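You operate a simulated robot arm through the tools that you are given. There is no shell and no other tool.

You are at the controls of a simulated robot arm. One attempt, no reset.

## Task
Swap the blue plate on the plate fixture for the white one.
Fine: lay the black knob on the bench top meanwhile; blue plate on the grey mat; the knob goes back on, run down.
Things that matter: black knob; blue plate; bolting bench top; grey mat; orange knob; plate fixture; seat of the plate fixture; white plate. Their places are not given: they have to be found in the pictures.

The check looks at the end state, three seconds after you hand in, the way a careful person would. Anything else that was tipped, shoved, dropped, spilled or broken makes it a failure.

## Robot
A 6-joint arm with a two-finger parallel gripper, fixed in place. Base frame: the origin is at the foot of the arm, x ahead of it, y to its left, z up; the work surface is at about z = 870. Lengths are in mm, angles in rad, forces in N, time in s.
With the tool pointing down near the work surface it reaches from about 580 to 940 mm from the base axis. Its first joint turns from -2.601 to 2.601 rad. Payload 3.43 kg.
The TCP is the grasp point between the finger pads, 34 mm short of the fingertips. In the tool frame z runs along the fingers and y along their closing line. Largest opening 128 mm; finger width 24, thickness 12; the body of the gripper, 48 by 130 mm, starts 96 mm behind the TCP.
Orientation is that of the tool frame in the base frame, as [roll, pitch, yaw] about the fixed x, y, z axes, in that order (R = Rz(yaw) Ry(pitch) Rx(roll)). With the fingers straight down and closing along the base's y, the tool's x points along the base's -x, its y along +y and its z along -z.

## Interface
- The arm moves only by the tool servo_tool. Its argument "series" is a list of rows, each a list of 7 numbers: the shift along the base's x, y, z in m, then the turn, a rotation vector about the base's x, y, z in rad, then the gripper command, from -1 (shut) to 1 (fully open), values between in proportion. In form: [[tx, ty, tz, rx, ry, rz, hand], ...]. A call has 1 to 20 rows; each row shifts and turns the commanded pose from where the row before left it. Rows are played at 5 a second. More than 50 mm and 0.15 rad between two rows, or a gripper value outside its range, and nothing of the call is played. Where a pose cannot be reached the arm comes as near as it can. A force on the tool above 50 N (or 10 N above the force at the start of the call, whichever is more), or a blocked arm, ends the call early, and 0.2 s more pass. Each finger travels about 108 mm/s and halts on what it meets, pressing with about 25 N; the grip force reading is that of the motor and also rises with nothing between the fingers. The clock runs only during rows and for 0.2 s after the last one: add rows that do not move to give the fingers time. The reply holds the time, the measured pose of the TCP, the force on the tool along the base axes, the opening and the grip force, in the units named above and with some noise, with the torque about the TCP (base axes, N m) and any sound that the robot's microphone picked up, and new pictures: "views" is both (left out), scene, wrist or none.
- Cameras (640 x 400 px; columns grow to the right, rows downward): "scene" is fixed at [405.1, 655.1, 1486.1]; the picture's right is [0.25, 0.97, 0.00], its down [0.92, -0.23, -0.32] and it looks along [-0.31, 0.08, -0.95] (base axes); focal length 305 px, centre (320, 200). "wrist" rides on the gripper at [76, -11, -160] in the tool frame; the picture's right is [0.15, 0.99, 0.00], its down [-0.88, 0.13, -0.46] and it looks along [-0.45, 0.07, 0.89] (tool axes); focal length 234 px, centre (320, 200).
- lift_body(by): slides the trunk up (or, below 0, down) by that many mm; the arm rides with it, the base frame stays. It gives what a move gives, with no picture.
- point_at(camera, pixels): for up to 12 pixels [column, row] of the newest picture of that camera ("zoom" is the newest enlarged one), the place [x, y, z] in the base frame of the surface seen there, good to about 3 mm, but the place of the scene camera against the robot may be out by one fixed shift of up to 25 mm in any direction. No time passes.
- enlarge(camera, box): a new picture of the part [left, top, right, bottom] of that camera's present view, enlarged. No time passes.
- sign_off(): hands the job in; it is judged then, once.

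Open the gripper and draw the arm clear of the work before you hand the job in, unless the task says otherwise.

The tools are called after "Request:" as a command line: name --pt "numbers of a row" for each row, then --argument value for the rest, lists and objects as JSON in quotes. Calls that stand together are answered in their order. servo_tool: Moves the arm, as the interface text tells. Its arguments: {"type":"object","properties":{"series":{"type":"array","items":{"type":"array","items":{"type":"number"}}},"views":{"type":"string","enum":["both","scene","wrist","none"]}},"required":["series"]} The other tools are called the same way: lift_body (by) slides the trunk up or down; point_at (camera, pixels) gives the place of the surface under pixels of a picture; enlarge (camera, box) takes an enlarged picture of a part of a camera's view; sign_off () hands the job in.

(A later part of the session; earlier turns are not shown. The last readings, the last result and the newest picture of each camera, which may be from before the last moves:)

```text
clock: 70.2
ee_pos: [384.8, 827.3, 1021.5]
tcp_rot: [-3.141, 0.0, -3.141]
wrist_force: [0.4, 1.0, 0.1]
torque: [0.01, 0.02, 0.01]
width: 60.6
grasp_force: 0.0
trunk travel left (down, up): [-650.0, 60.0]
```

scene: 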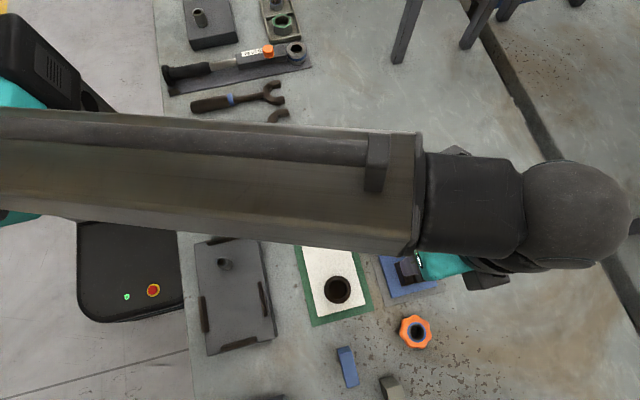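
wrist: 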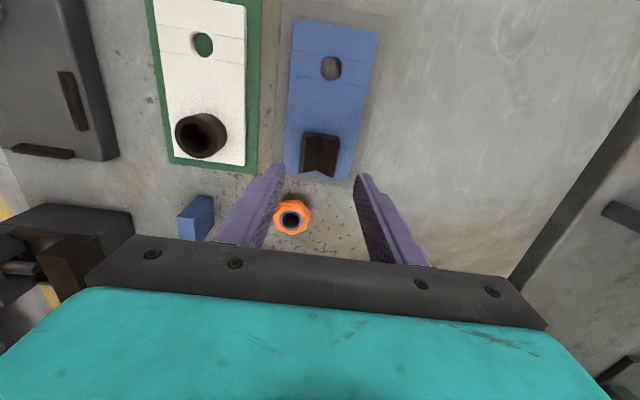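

The blue plate now lies on the grey mat at wrist (330,90). Next I'll move over the white plate's ring handle and look.

Request:
servo_tool --pt "0 -0.035 0 0 0 0 0" --pt "0 -0.035 0 0 0 0 0" --pt "0 -0.035 0 0 0 0 0" --pt "0 -0.035 -0.01 0 0 0 0" --pt "0 0 -0.02 0 0 0 0" --pt "0 0 0 0 0 0 0" --views "both"

Request:
enlarge --camera "wrist" --box '[220, 0, 440, 220]'

```text
clock: 71.6
ee_pos: [386.2, 687.0, 993.3]
tcp_rot: [-3.14, -0.001, 3.141]
wrist_force: [0.7, 0.2, -0.2]
torque: [-0.03, -0.01, 0.03]
width: 64.1
grasp_force: 0.1
trunk travel left (down, up): [-650.0, 60.0]
```

scene: 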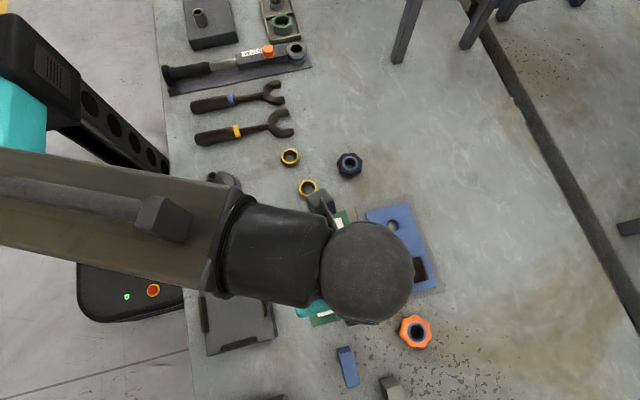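
wrist: 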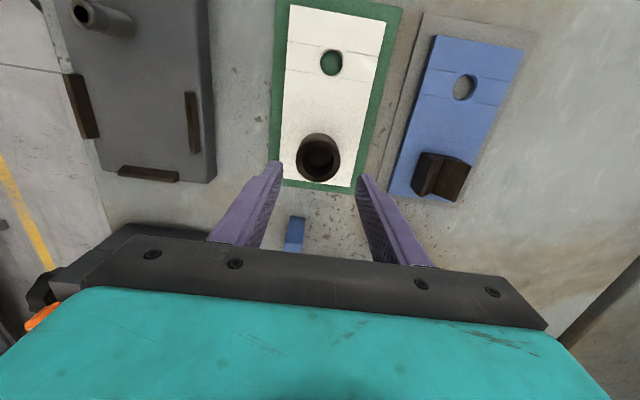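

```text
1.82 times, centred on (330, 110) of wrist
```

zoom: 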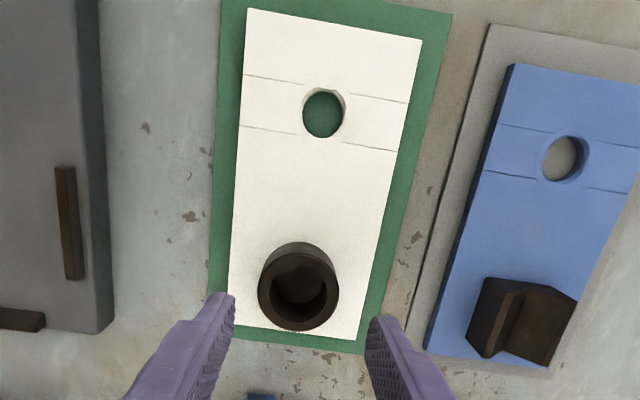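

Request:
point_at --camera "zoom" --pixels '[[248, 14], [416, 42], [358, 333], [233, 318], [323, 92], [323, 134], [305, 112], [343, 116], [262, 290], [336, 295], [298, 258], [298, 326]]'

Request:
point_at --camera "zoom" --pixels '[[262, 275], [335, 280], [300, 246], [300, 290], [512, 68], [640, 80], [432, 345], [540, 362], [490, 28], [410, 340], [560, 372], [480, 362]]'

```text
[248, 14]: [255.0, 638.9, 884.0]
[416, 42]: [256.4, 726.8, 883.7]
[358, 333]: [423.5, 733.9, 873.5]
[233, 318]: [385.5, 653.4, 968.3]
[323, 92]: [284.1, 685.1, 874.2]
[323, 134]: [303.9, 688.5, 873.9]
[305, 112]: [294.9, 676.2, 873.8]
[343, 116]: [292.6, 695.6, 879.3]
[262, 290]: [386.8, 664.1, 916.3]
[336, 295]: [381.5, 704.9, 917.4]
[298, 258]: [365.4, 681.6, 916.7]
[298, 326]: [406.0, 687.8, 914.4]
```

```text
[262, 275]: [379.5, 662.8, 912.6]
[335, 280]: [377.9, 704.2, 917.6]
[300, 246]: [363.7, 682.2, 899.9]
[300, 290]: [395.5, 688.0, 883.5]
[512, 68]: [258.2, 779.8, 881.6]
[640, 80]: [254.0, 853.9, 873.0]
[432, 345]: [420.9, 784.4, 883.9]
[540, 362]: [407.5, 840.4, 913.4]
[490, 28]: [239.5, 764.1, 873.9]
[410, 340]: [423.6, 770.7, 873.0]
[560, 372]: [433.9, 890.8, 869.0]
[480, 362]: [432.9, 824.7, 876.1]
```

The ring handle is centred at about (386,684.6), 41 mm across, with its top at z≈917, and the plate top is at 884. I'll descend to z≈922 around it.

Request:
servo_tool --pt "0 -0.0005 -0.03 0 0 0 0" --pt "0 0 -0.025 0 0 0 0" --pt "0 0 -0.01 0 0 0 0" --pt "0 0 -0.005 0 0 0 0" --pt "0 0 0 0 0 0 0" --views "wrist"

```text
clock: 72.8
ee_pos: [387.6, 683.9, 920.8]
tcp_rot: [-3.14, 0.0, 3.141]
wrist_force: [-0.3, 0.3, -0.9]
torque: [-0.01, 0.01, 0.0]
width: 63.7
grasp_force: 0.0
trunk travel left (down, up): [-650.0, 60.0]
```

wrist: 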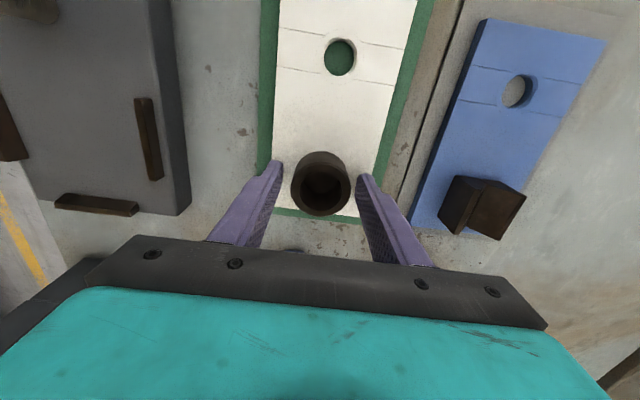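

The fingers straddle the ring at (320,183) with no contact. I'll close on it.

Request:
servo_tool --pt "0 0 0.001 0 0 0 -0.2" --pt "0 0 0 0 0 0 -0.35" --pt "0 0 0 0 0 0 -0.5" --pt "0 0 0 0 0 0 -1" --pt "0 0 0 0 0 0 -1" --views "wrist"

```text
clock: 74.0
ee_pos: [385.6, 685.3, 922.6]
tcp_rot: [-3.14, -0.001, 3.142]
wrist_force: [2.1, 1.8, 0.5]
torque: [0.26, -0.19, -0.08]
width: 44.9
grasp_force: 24.9
trunk travel left (down, up): [-650.0, 60.0]
```

wrist: 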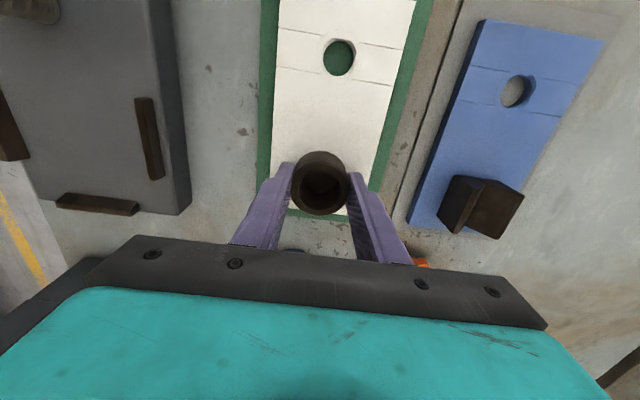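

The ring is gripped at 44.9 mm with small forces. I'll do a slow test lift and check for tilt.

Request:
servo_tool --pt "0 0 0.003 0 0 0 -1" --pt "0 0 0.004 0 0 0 -1" --pt "0 0 0.005 0 0 0 -1" --pt "0 0 0.005 0 0 0 -1" --pt "0 0 0 0 0 0 -1" --views "wrist"

Request:
enlarge --camera "wrist" --box '[220, 0, 440, 220]'

Request:
point_at --camera "zoom" --pixels '[[243, 15], [400, 20], [238, 100], [380, 120], [235, 200], [355, 230], [232, 260], [280, 300]]'

```text
clock: 75.2
ee_pos: [388.3, 684.6, 939.9]
tcp_rot: [-3.14, -0.001, -3.141]
wrist_force: [-0.6, -0.6, -4.0]
torque: [-0.03, -0.12, -0.02]
width: 44.9
grasp_force: 25.2
trunk travel left (down, up): [-650.0, 60.0]
```

wrist: 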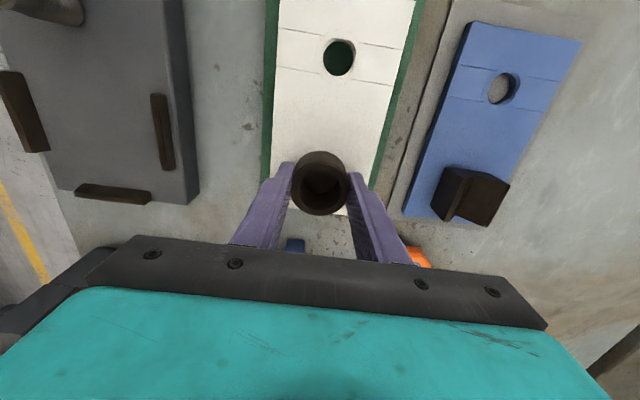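

```text
1.82 times, centred on (330, 110) of wrist
```

zoom: 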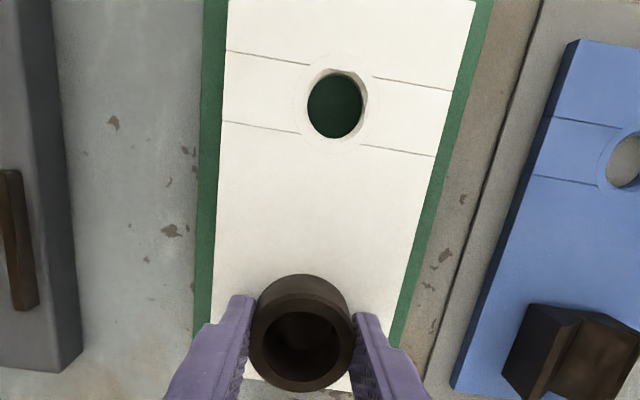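

```text
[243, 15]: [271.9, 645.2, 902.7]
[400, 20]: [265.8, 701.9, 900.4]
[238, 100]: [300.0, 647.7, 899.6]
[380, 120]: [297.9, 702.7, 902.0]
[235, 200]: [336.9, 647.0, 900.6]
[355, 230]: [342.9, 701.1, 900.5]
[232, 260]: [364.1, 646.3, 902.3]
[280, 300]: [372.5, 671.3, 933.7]
```

The plate is level, with its top at z≈901 throughout and a load of about 4 N. I'll lift it to travel height and carry it over the fixture.

Request:
servo_tool --pt "0 0 0.02 0 0 0 -1" --pt "0 0 0.03 0 0 0 -1" --pt "0 0 0.04 0 0 0 -1" --pt "0 -0.025 0 0 0 0 -1" --pt "0 -0.04 0 0 0 0 -1" --pt "0 -0.04 0 0 0 0 -1" --pt "0 -0.04 0 0 0 0 -1" --pt "0 -0.04 0 0 0 0 -1" --pt "0 0 0 0 0 0 -1" --views "both"

Request:
enlarge --camera "wrist" --box '[220, 0, 440, 220]'

```text
clock: 77.2
ee_pos: [388.8, 496.8, 1026.4]
tcp_rot: [-3.141, -0.001, -3.141]
wrist_force: [-0.4, -0.7, -3.6]
torque: [-0.02, -0.12, -0.01]
width: 44.9
grasp_force: 24.6
trunk travel left (down, up): [-650.0, 60.0]
```

scene: 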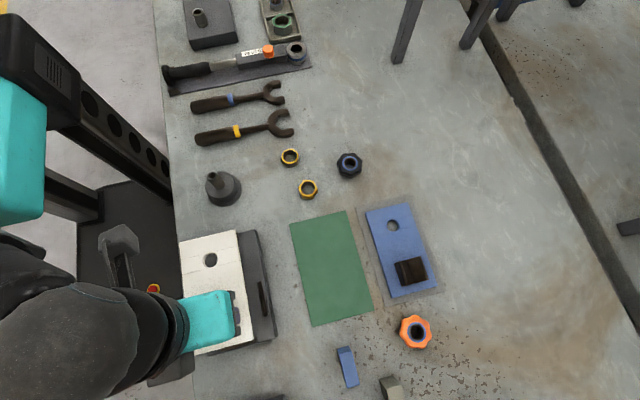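
wrist: 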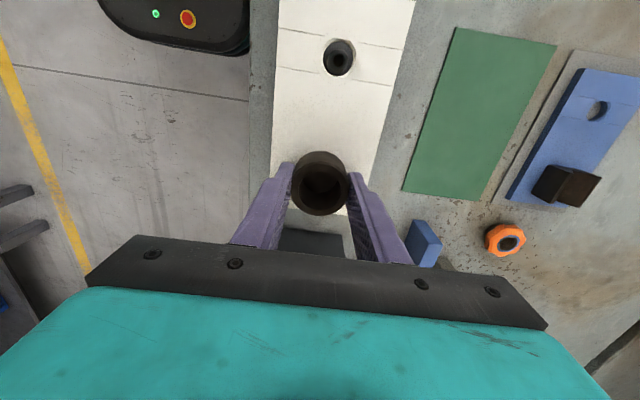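

```text
1.82 times, centred on (330, 110) of wrist
```

zoom: 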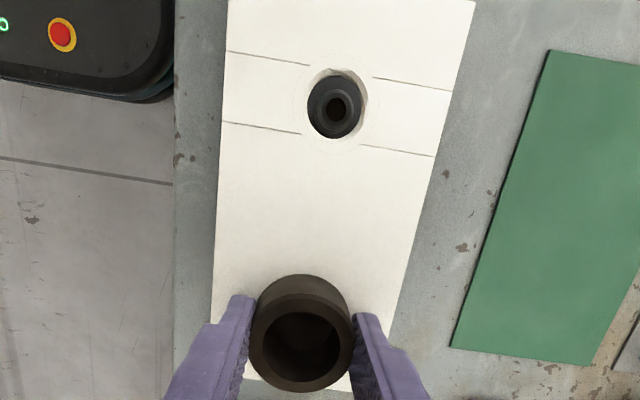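

The stud shows through the plate's hole at zoom (337,105). I'll measure hole rim, stud and plate edges to align them.

Request:
point_at --camera "zoom" --pixels '[[303, 105], [372, 105], [338, 66], [335, 142], [337, 92], [337, 122], [322, 107], [352, 107], [337, 107], [230, 10], [470, 10], [215, 250]]'

Request:
point_at --camera "zoom" --pixels '[[226, 60], [455, 60], [216, 280], [398, 280], [222, 150], [430, 160], [310, 105], [362, 100], [336, 135], [345, 75], [333, 118], [345, 95]]'

```text
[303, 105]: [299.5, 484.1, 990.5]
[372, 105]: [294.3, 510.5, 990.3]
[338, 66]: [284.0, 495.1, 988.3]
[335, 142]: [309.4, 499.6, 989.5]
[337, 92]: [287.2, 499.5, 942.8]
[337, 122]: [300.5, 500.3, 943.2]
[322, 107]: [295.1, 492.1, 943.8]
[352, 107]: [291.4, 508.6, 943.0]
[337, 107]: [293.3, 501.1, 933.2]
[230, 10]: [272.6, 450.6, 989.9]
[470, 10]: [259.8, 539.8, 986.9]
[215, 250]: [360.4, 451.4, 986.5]
```

```text
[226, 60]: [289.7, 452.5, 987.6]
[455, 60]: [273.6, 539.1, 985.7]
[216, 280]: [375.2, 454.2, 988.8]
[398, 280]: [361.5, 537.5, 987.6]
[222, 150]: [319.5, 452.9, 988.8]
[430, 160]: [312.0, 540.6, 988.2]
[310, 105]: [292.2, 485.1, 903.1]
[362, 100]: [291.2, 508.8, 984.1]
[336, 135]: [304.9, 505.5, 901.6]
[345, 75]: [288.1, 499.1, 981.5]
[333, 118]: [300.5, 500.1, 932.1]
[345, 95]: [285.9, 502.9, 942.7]
```

The hole centre reads (296.8,497.3) against the stud at (293.6–295.3,500.1). I'll shift by (−2.7,+2.9) mm and descend until the plate's underside is just above the stud, then re-measure.

Request:
servo_tool --pt "-0.0027 0.0029 0 0 0 0 -1" --pt "0 0 -0.015 0 0 0 -1" --pt "0 0 -0.012 0 0 0 -1" --pt "0 0 0 0 0 0 -1" --pt "0 0 0 0 0 0 -1" --views "wrist"

Request:
enlarge --camera "wrist" --box '[260, 0, 420, 130]'

```text
clock: 78.4
ee_pos: [384.3, 502.5, 1001.6]
tcp_rot: [-3.14, -0.001, 3.141]
wrist_force: [-0.1, 0.0, -3.2]
torque: [0.0, -0.13, 0.01]
width: 44.8
grasp_force: 24.9
trunk travel left (down, up): [-650.0, 60.0]
```

wrist: 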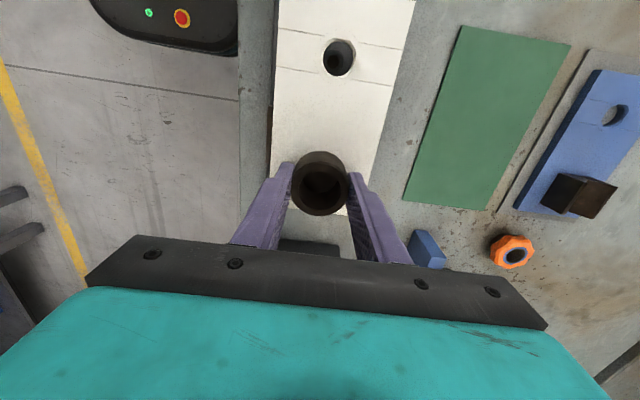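

```text
3.08 times, centred on (340, 65) of wrist
```

zoom: 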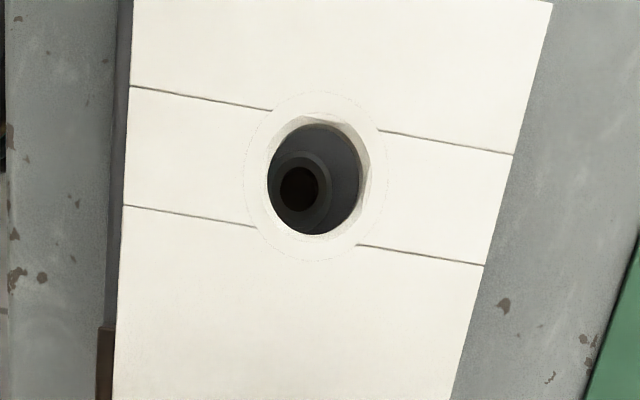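

Request:
point_at --camera "zoom" --pixels '[[258, 178], [378, 172], [318, 105], [305, 244], [262, 180], [300, 160], [302, 218], [275, 188], [325, 185], [300, 190], [130, 30], [540, 40]]'

Request:
point_at --camera "zoom" --pixels '[[262, 185], [374, 175], [320, 109], [308, 241], [300, 153], [305, 228], [330, 190], [272, 175], [122, 300], [470, 310], [126, 150], [508, 160]]'

```text
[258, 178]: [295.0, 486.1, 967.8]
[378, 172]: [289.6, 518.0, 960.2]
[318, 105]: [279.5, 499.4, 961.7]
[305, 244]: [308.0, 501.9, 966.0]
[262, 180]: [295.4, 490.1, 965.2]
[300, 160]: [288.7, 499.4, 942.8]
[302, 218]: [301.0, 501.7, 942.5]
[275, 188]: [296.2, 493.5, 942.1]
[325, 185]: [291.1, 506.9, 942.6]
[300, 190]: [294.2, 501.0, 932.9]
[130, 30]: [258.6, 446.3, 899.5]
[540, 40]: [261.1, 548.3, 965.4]
```

```text
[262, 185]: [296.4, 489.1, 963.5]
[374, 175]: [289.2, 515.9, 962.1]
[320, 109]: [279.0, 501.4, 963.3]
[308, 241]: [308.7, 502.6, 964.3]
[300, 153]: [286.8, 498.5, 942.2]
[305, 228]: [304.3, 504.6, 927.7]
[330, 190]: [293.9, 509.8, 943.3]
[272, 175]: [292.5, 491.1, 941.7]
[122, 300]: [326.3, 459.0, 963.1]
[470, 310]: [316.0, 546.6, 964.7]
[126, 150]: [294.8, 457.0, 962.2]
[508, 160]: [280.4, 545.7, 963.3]
```

The hole at (293.8,502.2) is now about 2 mm in +y from the stud at (294.6,500.3). I'll correct by (+0.8,−1.9) mm and lower past the stud top, watching forces.

Request:
servo_tool --pt "0.0008 -0.0019 0 0 0 0 -1" --pt "0 0 0 0 0 0 -1" --pt "0 0 -0.01 0 0 0 -1" --pt "0 0 -0.01 0 0 0 -1" --pt "0 0 0 0 0 0 -1" --views "wrist"

Request:
enlarge --camera "wrist" --box '[240, 0, 420, 220]'

```text
clock: 79.6
ee_pos: [386.2, 501.3, 981.6]
tcp_rot: [-3.139, 0.001, -3.141]
wrist_force: [-0.6, -0.6, -3.3]
torque: [0.0, -0.14, -0.01]
width: 45.1
grasp_force: 25.0
trunk travel left (down, up): [-650.0, 60.0]
```

wrist: 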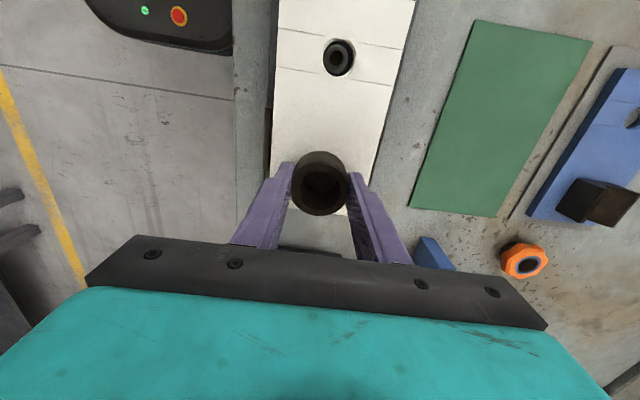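

```text
1.82 times, centred on (330, 110) of wrist
```

zoom: 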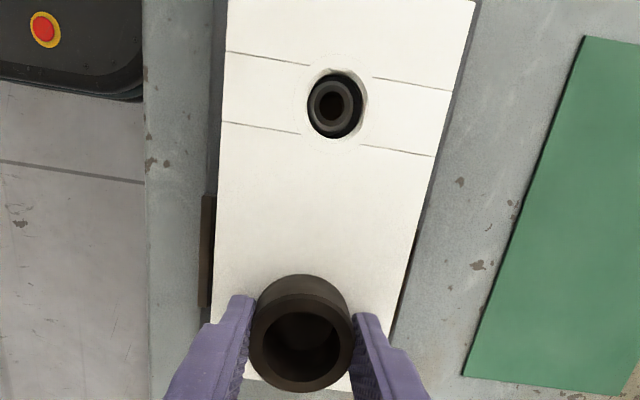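

The stud sits centrally in the hole, at zoom (334,105), with zero side force. I'll lower to just above the rails and check clearances on both sides.

Request:
servo_tool --pt "0 0 -0.008 0 0 0 -1" --pt "0 0 -0.006 0 0 0 -1" --pt "0 0 0 0 0 0 -1" --views "both"

Request:
enlarge --camera "scene" --box '[180, 220, 300, 370]'

Request:
enlarge --camera "wrist" --box '[240, 0, 420, 220]'

```text
clock: 80.4
ee_pos: [385.4, 501.5, 969.0]
tcp_rot: [-3.139, 0.001, 3.141]
wrist_force: [-1.6, -0.7, -3.8]
torque: [0.02, -0.14, 0.03]
width: 44.9
grasp_force: 25.0
trunk travel left (down, up): [-650.0, 60.0]
```

scene: 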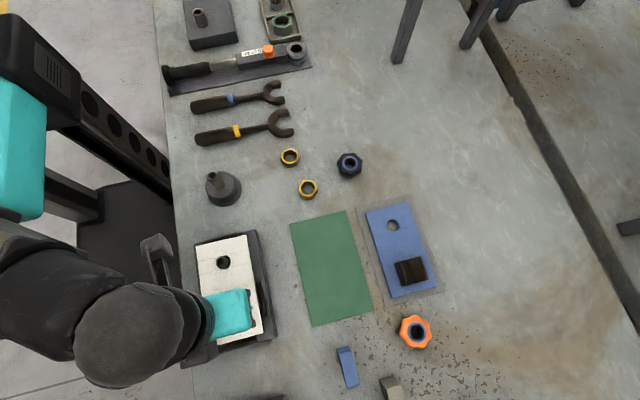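
wrist: 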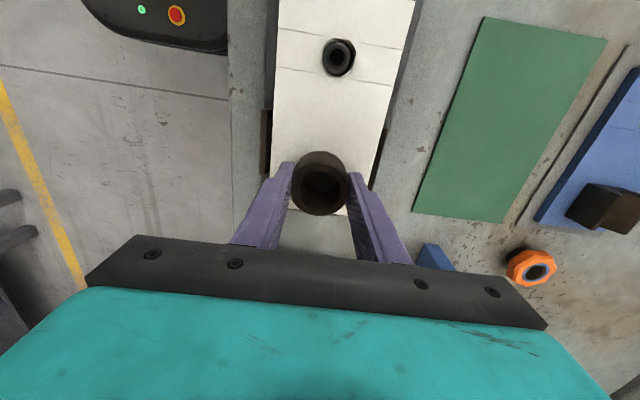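

```text
2.67 times, centred on (240, 295) of scene
```

zoom: 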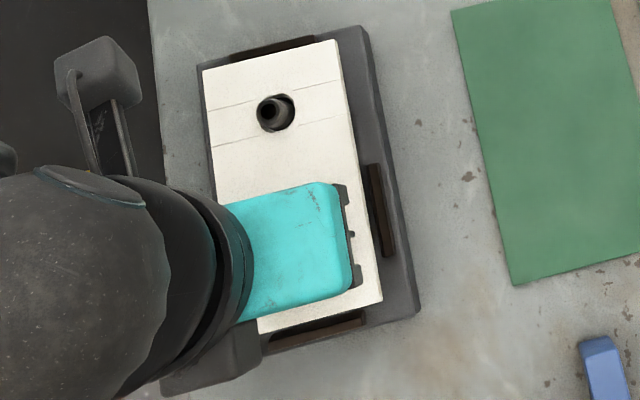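

```text
1.82 times, centred on (330, 110) of wrist
```

zoom: 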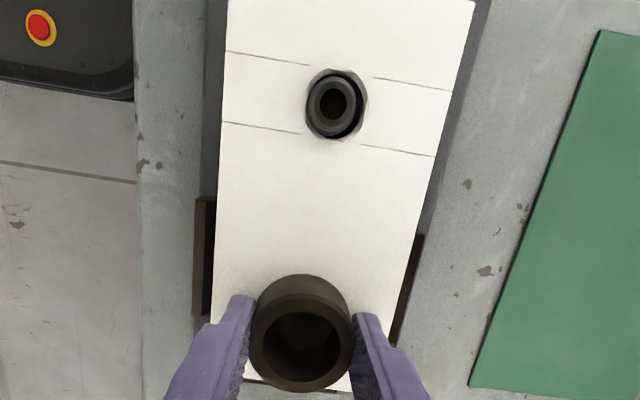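

The plate looks centred between the side rails, the scene zoom shows the end rails clear, and the side forces are near zero. I'll lower it between the rails toward the seat.

Request:
servo_tool --pt "0 0 -0.005 0 0 0 -1" --pt "0 0 -0.004 0 0 0 -1" --pt "0 0 -0.003 0 0 0 -1" --pt "0 0 0 0 0 0 -1" --views "wrist"

Request:
enlarge --camera "wrist" --box '[240, 0, 420, 220]'

```text
clock: 81.4
ee_pos: [385.0, 501.1, 956.5]
tcp_rot: [-3.138, -0.001, 3.141]
wrist_force: [0.2, 0.1, -3.8]
torque: [-0.02, -0.16, 0.04]
width: 44.6
grasp_force: 25.2
trunk travel left (down, up): [-650.0, 60.0]
```

wrist: 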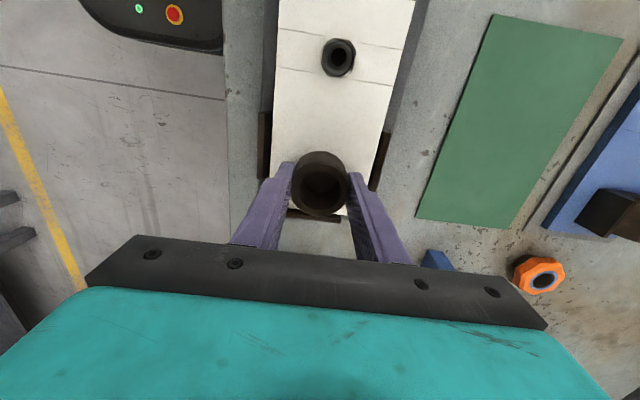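

```text
1.82 times, centred on (330, 110) of wrist
```

zoom: 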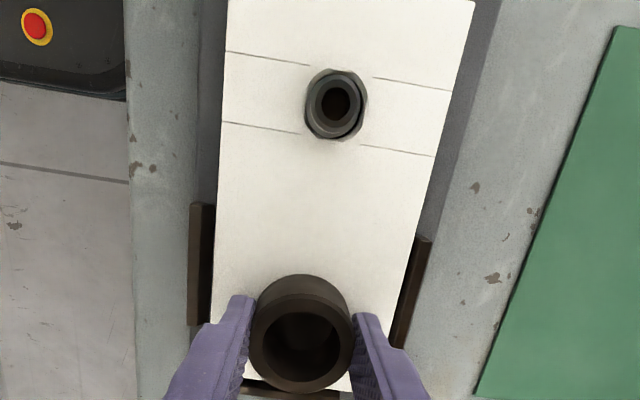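

The plate's underside is now below the rail tops with no contact force. I'll continue down to the seat in small steps.

Request:
servo_tool --pt "0 0 -0.002 0 0 0 -1" --pt "0 0 -0.002 0 0 0 -1" --pt "0 0 0 0 0 0 -1" --views "none"

Request:
servo_tool --pt "0 0 -0.001 0 0 0 -1" --pt "0 0 -0.001 0 0 0 -1" --pt "0 0 0 0 0 0 -1" --views "none"

```text
clock: 82.2
ee_pos: [384.5, 502.4, 953.1]
tcp_rot: [-3.141, -0.001, -3.141]
wrist_force: [0.1, 0.7, -3.1]
torque: [0.0, -0.13, 0.02]
width: 44.7
grasp_force: 24.8
trunk travel left (down, up): [-650.0, 60.0]
```

```text
clock: 83.0
ee_pos: [385.2, 503.3, 950.9]
tcp_rot: [-3.139, 0.001, -3.141]
wrist_force: [0.1, 0.1, -3.3]
torque: [0.0, -0.12, 0.01]
width: 45.0
grasp_force: 25.7
trunk travel left (down, up): [-650.0, 60.0]
```

There's still no contact at z≈951, so I'll lower in half-millimetre steps.

Request:
servo_tool --pt "0 0 -0.0007 0 0 0 -1" --pt "0 0 -0.0008 0 0 0 -1" --pt "0 0 0 0 0 0 -1" --views "none"

Request:
servo_tool --pt "0 0 -0.0007 0 0 0 -1" --pt "0 0 -0.0008 0 0 0 -1" --pt "0 0 0 0 0 0 -1" --views "wrist"

```text
clock: 83.8
ee_pos: [385.1, 501.2, 949.0]
tcp_rot: [3.142, 0.0, 3.141]
wrist_force: [2.8, -0.8, 2.2]
torque: [0.28, 0.52, -0.09]
width: 44.7
grasp_force: 24.5
trunk travel left (down, up): [-650.0, 60.0]
```

```text
clock: 84.6
ee_pos: [384.6, 501.6, 947.8]
tcp_rot: [3.141, 0.001, -3.14]
wrist_force: [1.9, 4.4, 19.3]
torque: [-0.06, -0.01, -0.17]
width: 45.1
grasp_force: 25.0
trunk travel left (down, up): [-650.0, 60.0]
```

wrist: 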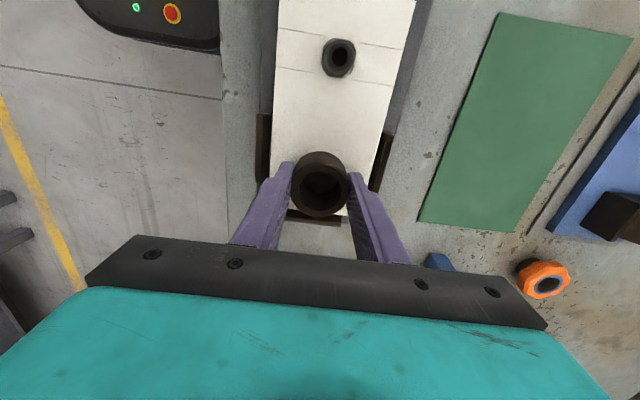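

The plate is seated: the vertical force is 19 N with torque near zero, at the expected height. I'll relax, open to about 60 mm and rise clear.

Request:
servo_tool --pt "0 0 0.0008 0 0 0 -1" --pt "0 0 0 0 0 0 -0.25" --pt "0 0 0 0 0 0 -0.08" --pt "0 0 0 0 0 0 -0.08" --pt "0 0 0.01 0 0 0 -0.08" --pt "0 0 0.02 0 0 0 -0.08" --pt "0 0 0.04 0 0 0 -0.08" --pt "0 0 0.03 0 0 0 -0.08" --pt "0 0 0 0 0 0 -0.08" --views "both"

Request:
enlarge --camera "wrist" --box '[240, 0, 420, 220]'

```text
clock: 86.6
ee_pos: [385.6, 500.8, 1048.7]
tcp_rot: [-3.14, 0.0, 3.141]
wrist_force: [0.2, -0.3, -0.7]
torque: [-0.01, -0.01, -0.02]
width: 59.1
grasp_force: 0.0
trunk travel left (down, up): [-650.0, 60.0]
```

scene: 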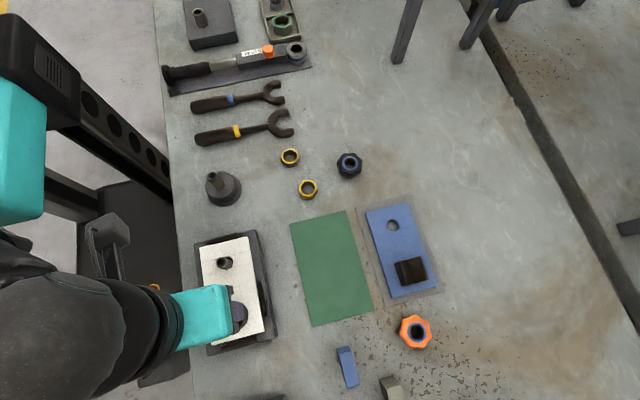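
wrist: 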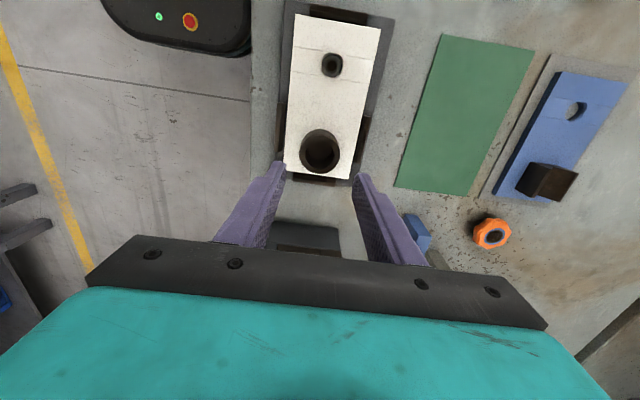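

```text
1.82 times, centred on (330, 110) of wrist
```

zoom: 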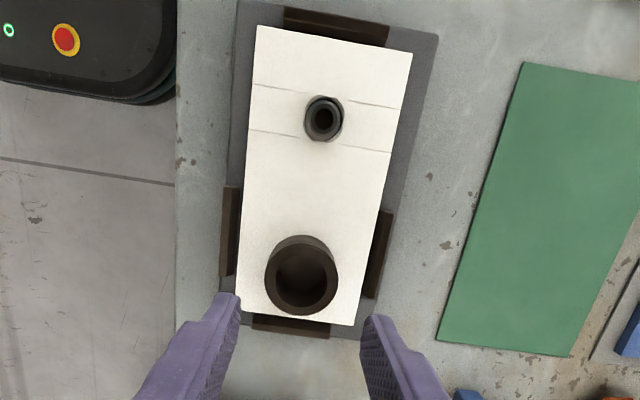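

The white plate sits between all four rails with the stud through its hole. I'll verify that its top is level at z≈910.

Request:
point_at --camera "zoom" --pixels '[[262, 32], [406, 58], [246, 300], [352, 318], [323, 80], [290, 120], [352, 118], [240, 60], [415, 70], [230, 230], [382, 240], [290, 325]]'

```text
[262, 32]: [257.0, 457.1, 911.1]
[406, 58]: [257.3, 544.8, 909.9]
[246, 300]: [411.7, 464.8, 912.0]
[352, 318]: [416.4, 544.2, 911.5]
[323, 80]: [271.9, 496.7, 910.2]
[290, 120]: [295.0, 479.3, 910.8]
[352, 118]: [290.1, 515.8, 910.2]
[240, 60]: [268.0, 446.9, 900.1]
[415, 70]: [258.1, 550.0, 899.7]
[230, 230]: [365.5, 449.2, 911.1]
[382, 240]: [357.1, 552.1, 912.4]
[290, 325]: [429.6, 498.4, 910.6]
```

The plate top reads 910–912 at every corner, so it's level and seated. Now I'll return to the black knob near (150,774).

Request:
servo_tool --pt "-0.0255 0.03 0 0 0 0 0.1" --pt "-0.0255 0.03 0 0 0 0 0.22" --pt "-0.0255 0.03 0 0 0 0 0.22" --pt "-0.0255 0.03 0 0 0 0 0.22" --pt "-0.0255 0.03 0 0 0 0 0.22" --pt "-0.0255 0.03 0 0 0 0 0.22" --pt "-0.0255 0.03 0 0 0 0 0.22" --pt "-0.0255 0.03 0 0 0 0 0.22" --pt "-0.0255 0.03 0 0 0 0 0.22" --pt "-0.004 0.005 -0.02 0 0 0 0.22" --pt "0 0 0 0 0 0 0.22" --views "both"

Request:
enlarge --camera "wrist" --box '[240, 80, 400, 220]'

```text
clock: 89.0
ee_pos: [150.3, 775.8, 1027.4]
tcp_rot: [-3.14, 0.001, 3.141]
wrist_force: [-0.1, 0.0, -0.6]
torque: [0.02, -0.03, 0.01]
width: 78.0
grasp_force: 0.1
trunk travel left (down, up): [-650.0, 60.0]
```

scene: 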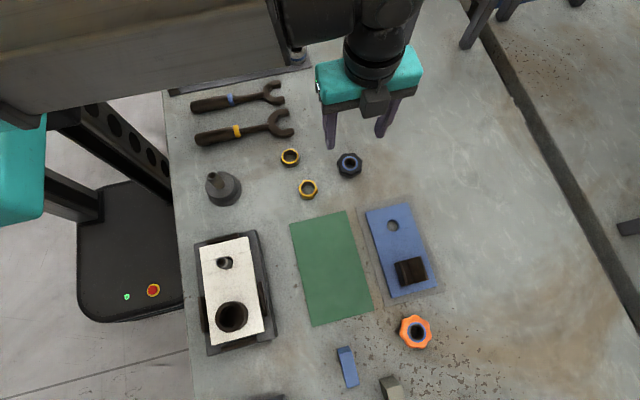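
wrist: 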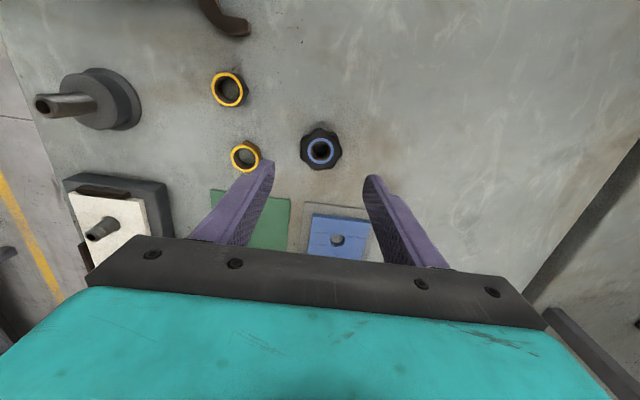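

```text
2.86 times, centred on (320, 150) of wrist
```

zoom: 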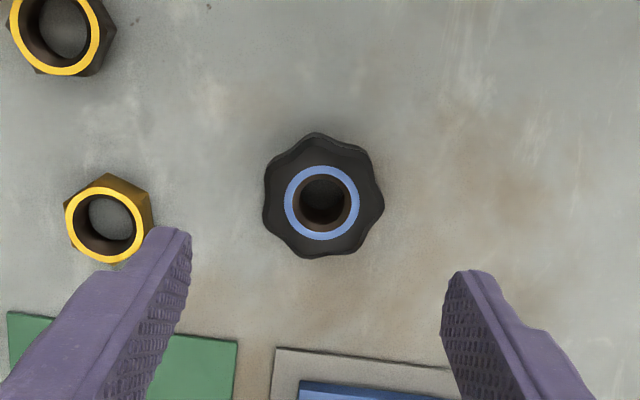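

Request:
point_at --camera "zoom" --pixels '[[290, 202], [353, 202], [322, 171], [320, 234], [268, 202], [378, 202], [317, 142], [315, 252], [275, 165], [370, 170]]'

```text
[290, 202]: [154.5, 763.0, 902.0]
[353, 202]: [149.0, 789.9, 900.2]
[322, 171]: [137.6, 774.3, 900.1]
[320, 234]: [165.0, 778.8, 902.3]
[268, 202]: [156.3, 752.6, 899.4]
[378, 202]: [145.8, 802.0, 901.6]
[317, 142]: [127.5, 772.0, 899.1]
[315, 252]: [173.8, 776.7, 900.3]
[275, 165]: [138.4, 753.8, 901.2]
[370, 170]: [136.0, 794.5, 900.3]
```

The knob stands at about (151.3,776.5) with its top at z≈900.7. I'll centre on it, allowing for the finger offset, and descend to z≈910.

Request:
servo_tool --pt "0.001 0.0022 -0.03 0 0 0 0.22" --pt "0 0 -0.035 0 0 0 0.22" --pt "0 0 -0.03 0 0 0 0.22" --pt "0 0 -0.015 0 0 0 0.22" --pt "0 0 -0.007 0 0 0 0.22" --pt "0 0 0 0 0 0 0.22" --views "wrist"

```text
clock: 90.4
ee_pos: [153.0, 778.0, 910.8]
tcp_rot: [-3.138, -0.001, -3.141]
wrist_force: [-0.4, -0.5, -1.0]
torque: [0.0, -0.01, 0.02]
width: 78.2
grasp_force: 0.1
trunk travel left (down, up): [-650.0, 60.0]
```

wrist: 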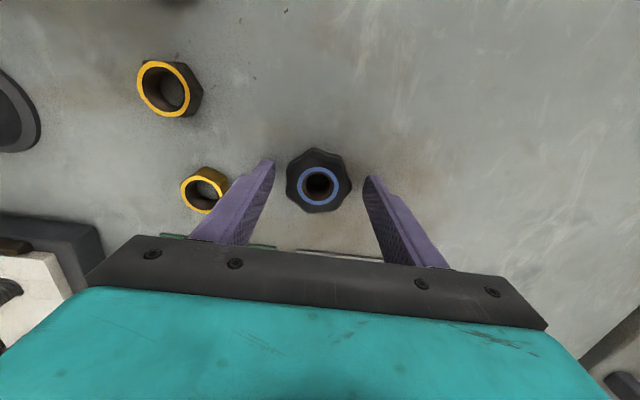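

The knob lies centred between the fingers at (318,182). I'll close on it and lift slightly.

Request:
servo_tool --pt "0 0 0 0 0 0 0" --pt "0 0 0 0 0 0 -0.15" --pt "0 0 0 0 0 0 -1" --pt "0 0 0 0 0 0 -1" --pt "0 0 0 0 0 0 -1" --views "none"

Request:
servo_tool --pt "0 0 0.01 0 0 0 -1" --pt "0 0 0.03 0 0 0 -1" --pt "0 0 0.04 0 0 0 -1" --pt "0 0 0.04 0 0 0 -1" --pt "0 0 0 0 0 0 -1" --views "wrist"

Request:
enlarge --camera "wrist" --box '[240, 100, 400, 260]'

```text
clock: 91.6
ee_pos: [154.4, 778.7, 910.7]
tcp_rot: [-3.14, 0.001, -3.141]
wrist_force: [0.2, 0.5, 0.3]
torque: [0.03, 0.02, -0.03]
width: 52.8
grasp_force: 25.4
trunk travel left (down, up): [-650.0, 60.0]
```

```text
clock: 92.8
ee_pos: [154.9, 777.2, 1031.8]
tcp_rot: [-3.139, 0.0, 3.142]
wrist_force: [-0.5, 0.4, -0.8]
torque: [0.01, -0.04, -0.01]
width: 52.6
grasp_force: 25.3
trunk travel left (down, up): [-650.0, 60.0]
```

wrist: 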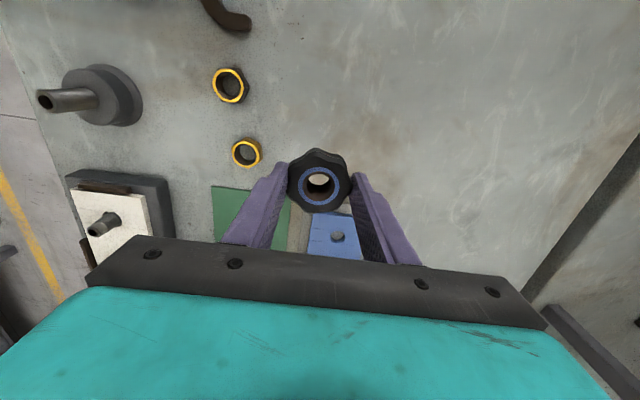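

```text
2.50 times, centred on (320, 180) of wrist
```

zoom: 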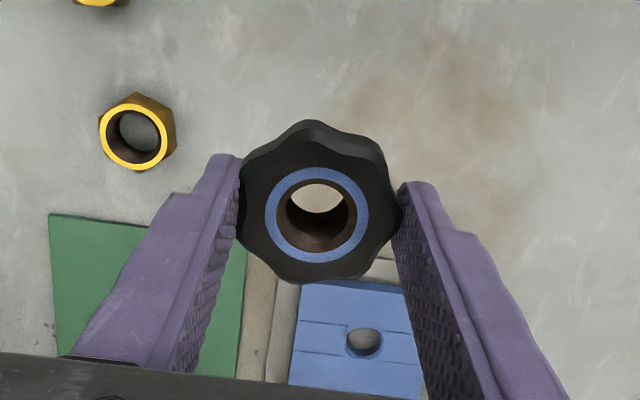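

The knob is held. I'll measure its centre relative to the TCP so I can aim it at the stud.

Request:
point_at --camera "zoom" --pixels '[[270, 215], [364, 215], [317, 171], [315, 258], [250, 220], [385, 215], [310, 130], [310, 275]]'

Request:
servo_tool --pt "0 0 0 0 0 0 -1" --views "none"

```text
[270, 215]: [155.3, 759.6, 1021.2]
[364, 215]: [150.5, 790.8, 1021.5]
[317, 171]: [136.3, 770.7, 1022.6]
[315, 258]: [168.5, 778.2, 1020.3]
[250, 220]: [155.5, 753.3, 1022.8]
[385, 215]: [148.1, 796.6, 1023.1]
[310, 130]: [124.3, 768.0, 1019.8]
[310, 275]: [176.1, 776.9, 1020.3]
```

```text
clock: 93.2
ee_pos: [153.5, 775.5, 1031.5]
tcp_rot: [-3.14, -0.001, 3.141]
wrist_force: [-0.5, -0.3, -0.7]
torque: [-0.01, 0.02, 0.01]
width: 52.8
grasp_force: 24.5
trunk travel left (down, up): [-650.0, 60.0]
```

The knob's centre sits at about (+1.4,−2.0) mm in the tool frame, with its top 10 mm below the TCP. I'll carry it back over the stud, winding the wrist counter-clockwise to leave a long clockwise run.

Request:
servo_tool --pt "0.0109 -0.0215 0 0 0 0.15 -1" --pt "0.0109 -0.0215 0 0 0 0.15 -1" --pt "0.0109 -0.0215 0 0 0 0.15 -1" --pt "0.0109 -0.0215 0 0 0 0.15 -1" --pt "0.0109 -0.0215 0 0 0 0.15 -1" --pt "0.0109 -0.0215 0 0 0 0.15 -1" --pt "0.0109 -0.0215 0 0 0 0.15 -1" --pt "0.0109 -0.0215 0 0 0 0.15 -1" --pt "0.0109 -0.0215 0 0 0 0.15 -1" --pt "0.0109 -0.0215 0 0 0 0.15 -1" --pt "0.0109 -0.0215 0 0 0 0.15 -1" --pt "0.0109 -0.0215 0 0 0 0.15 -1" --pt "0.0109 -0.0215 0 0 0 0.15 -1" --pt "0 0 0 0 0 0.15 -1" --pt "0 0 0 0 0 0.15 -1" --pt "0 0 0 0 0 0 -1" --views "both"

```text
clock: 96.6
ee_pos: [294.3, 498.5, 1030.7]
tcp_rot: [-3.14, -0.001, -0.89]
wrist_force: [-0.1, 0.0, -0.3]
torque: [0.02, 0.0, 0.02]
width: 52.9
grasp_force: 25.3
trunk travel left (down, up): [-650.0, 60.0]
```

scene: 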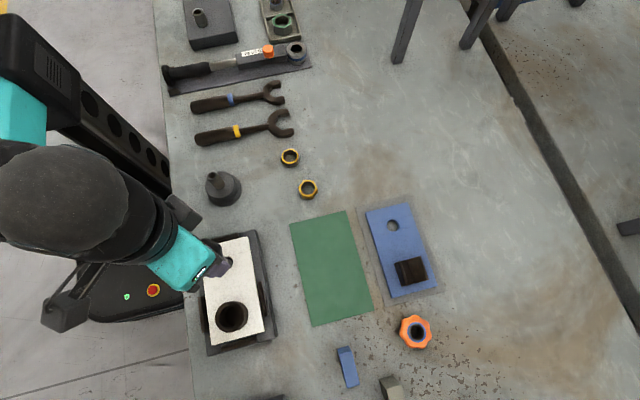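
wrist: 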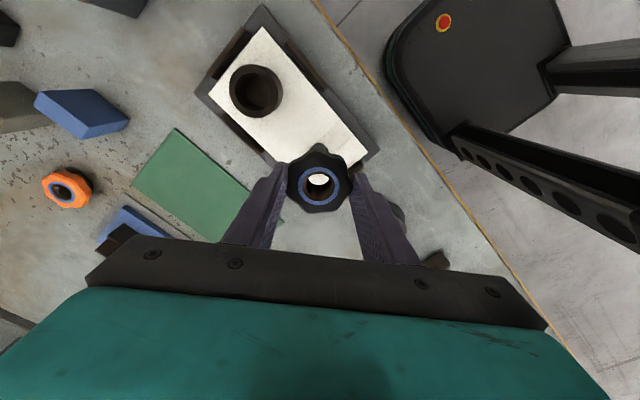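

The yaw is now −0.89. I'll wind on by about 1.65 rad to near the counter-clockwise end.

Request:
servo_tool --pt "0 0 0 0 0 0.15 -1" --pt "0 0 0 0 0 0.15 -1" --pt "0 0 0 0 0 0.15 -1" --pt "0 0 0 0 0 0.15 -1" --pt "0 0 0 0 0 0.15 -1" --pt "0 0 0 0 0 0.15 -1" --pt "0 0 0 0 0 0.15 -1" --pt "0 0 0 0 0 0.15 -1" --pt "0 0 0 0 0 0.15 -1" --pt "0 0 0 0 0 0.15 -1" --pt "0 0 0 0 0 0.15 -1" --pt "0 0 0 0 0 0 -1" --views "wrist"

Request:
enlarge --camera "wrist" --box '[240, 80, 400, 240]'

```text
clock: 99.2
ee_pos: [294.2, 498.8, 1032.7]
tcp_rot: [-3.14, 0.001, 0.757]
wrist_force: [0.2, -0.3, -0.4]
torque: [-0.01, 0.04, 0.0]
width: 52.2
grasp_force: 24.6
trunk travel left (down, up): [-650.0, 60.0]
```

wrist: 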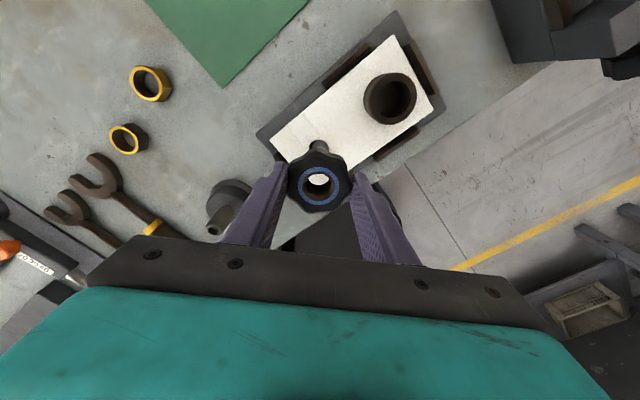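

```text
2.50 times, centred on (320, 160) of wrist
```

zoom: 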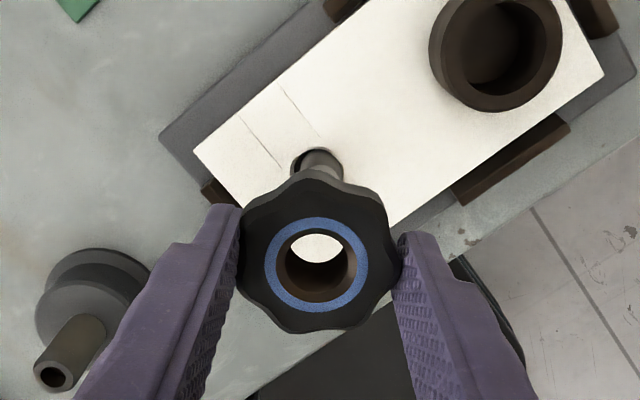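

I'll measure the knob's ring centre in this orientation directly.

Request:
point_at --camera "zoom" --pixels '[[269, 265], [363, 263], [317, 220], [315, 307], [250, 268], [385, 262], [310, 182], [312, 322], [310, 165], [335, 168]]'

Request:
servo_tool --pt "0 0 0 0 0 0 -1" --views "none"

```text
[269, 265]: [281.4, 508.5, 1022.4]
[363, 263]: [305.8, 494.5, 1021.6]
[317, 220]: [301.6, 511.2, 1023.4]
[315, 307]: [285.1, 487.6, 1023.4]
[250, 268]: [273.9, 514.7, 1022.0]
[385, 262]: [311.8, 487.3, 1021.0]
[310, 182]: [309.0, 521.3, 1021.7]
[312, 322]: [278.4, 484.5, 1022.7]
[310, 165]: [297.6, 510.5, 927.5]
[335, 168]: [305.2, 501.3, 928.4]
```

```text
clock: 99.6
ee_pos: [293.9, 499.0, 1032.0]
tcp_rot: [-3.14, 0.0, 0.757]
wrist_force: [-0.6, -0.2, -0.7]
torque: [0.0, -0.03, 0.0]
width: 52.6
grasp_force: 25.5
trunk travel left (down, up): [-650.0, 60.0]
```

The ring centre is at about (293.4,501.0) against the stud at (294.7,500.2). I'll shift (+1.3,−0.8) mm, descend to just above the stud, and check alignment through the bore.

Request:
servo_tool --pt "0.0013 -0.0008 0 0 0 0 -1" --pt "0 0 -0.02 0 0 0 -1" --pt "0 0 -0.02 0 0 0 -1" --pt "0 0 0 0 0 0 -1" --views "both"

Request:
enlarge --camera "wrist" --box '[260, 110, 380, 230]'

Request:
enlarge --camera "scene" --box '[180, 220, 280, 300]'

```text
clock: 100.6
ee_pos: [295.7, 497.1, 991.7]
tcp_rot: [-3.14, -0.001, 0.756]
wrist_force: [-0.1, -0.2, 0.1]
torque: [0.0, 0.0, 0.01]
width: 52.6
grasp_force: 25.2
trunk travel left (down, up): [-650.0, 60.0]
```

scene: 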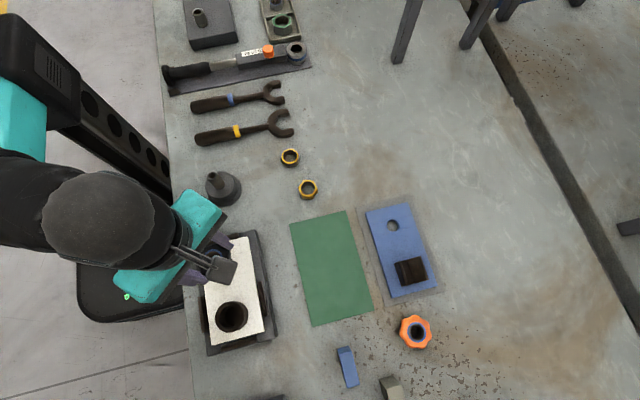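
wrist: 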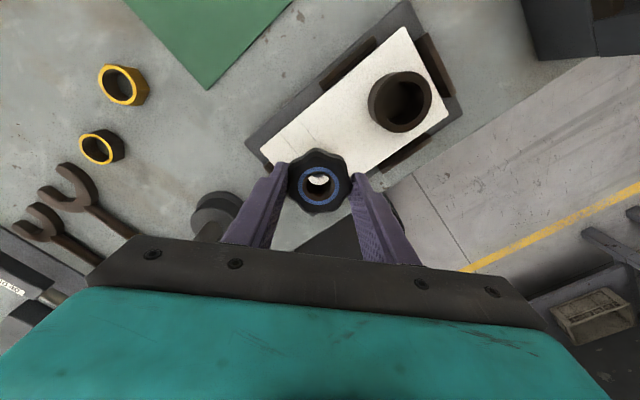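

```text
3.33 times, centred on (320, 170) of wrist
```

zoom: 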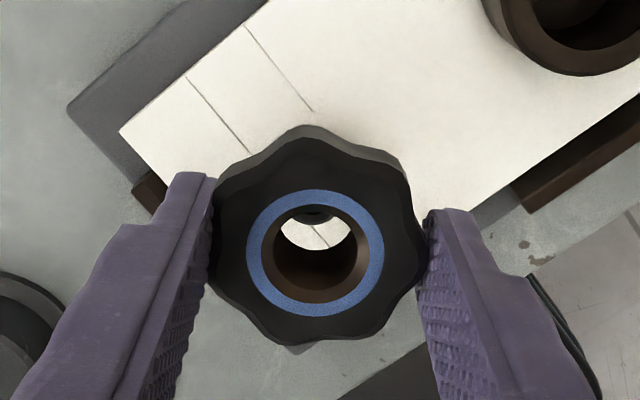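

```text
5.00 times, centred on (230, 260) of scene
```

zoom: 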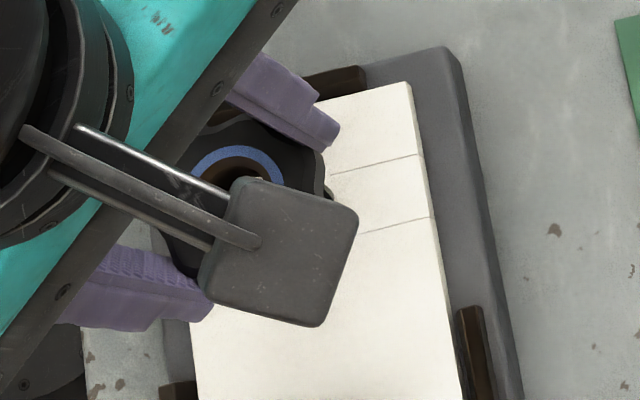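

Through the bore I can see the stud top centred left-to-right at zoom (315,213). I'll lower gently onto the stud, watching for contact.

Request:
servo_tool --pt "0 0 -0.003 0 0 0 -1" --pt "0 0 -0.003 0 0 0 -1" --pt "0 0 -0.003 0 0 0 -1" --pt "0 0 -0.003 0 0 0 -1" --pt "0 0 0 0 0 0 -1" --views "wrist"

Request:
enlarge --camera "wrist" --box '[260, 110, 380, 230]'

```text
clock: 101.8
ee_pos: [296.1, 498.3, 980.3]
tcp_rot: [-3.14, -0.001, 0.756]
wrist_force: [-0.4, -0.1, -0.4]
torque: [-0.02, -0.03, 0.01]
width: 52.4
grasp_force: 25.3
trunk travel left (down, up): [-650.0, 60.0]
```

wrist: 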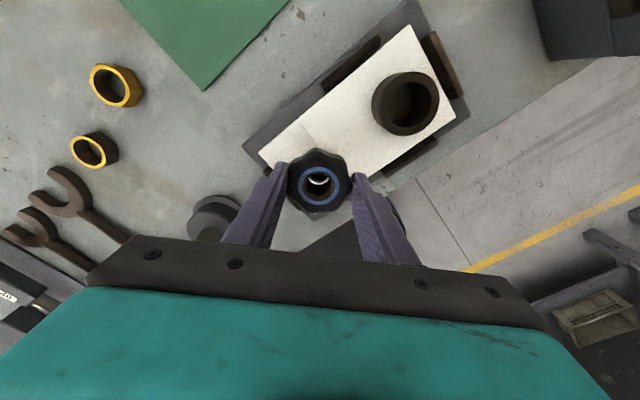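

```text
3.33 times, centred on (320, 170) of wrist
```

zoom: 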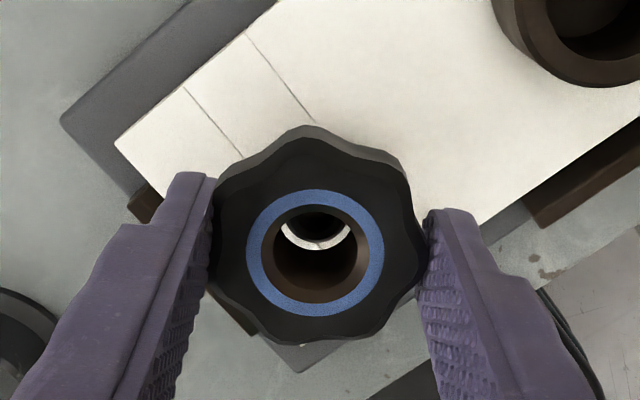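

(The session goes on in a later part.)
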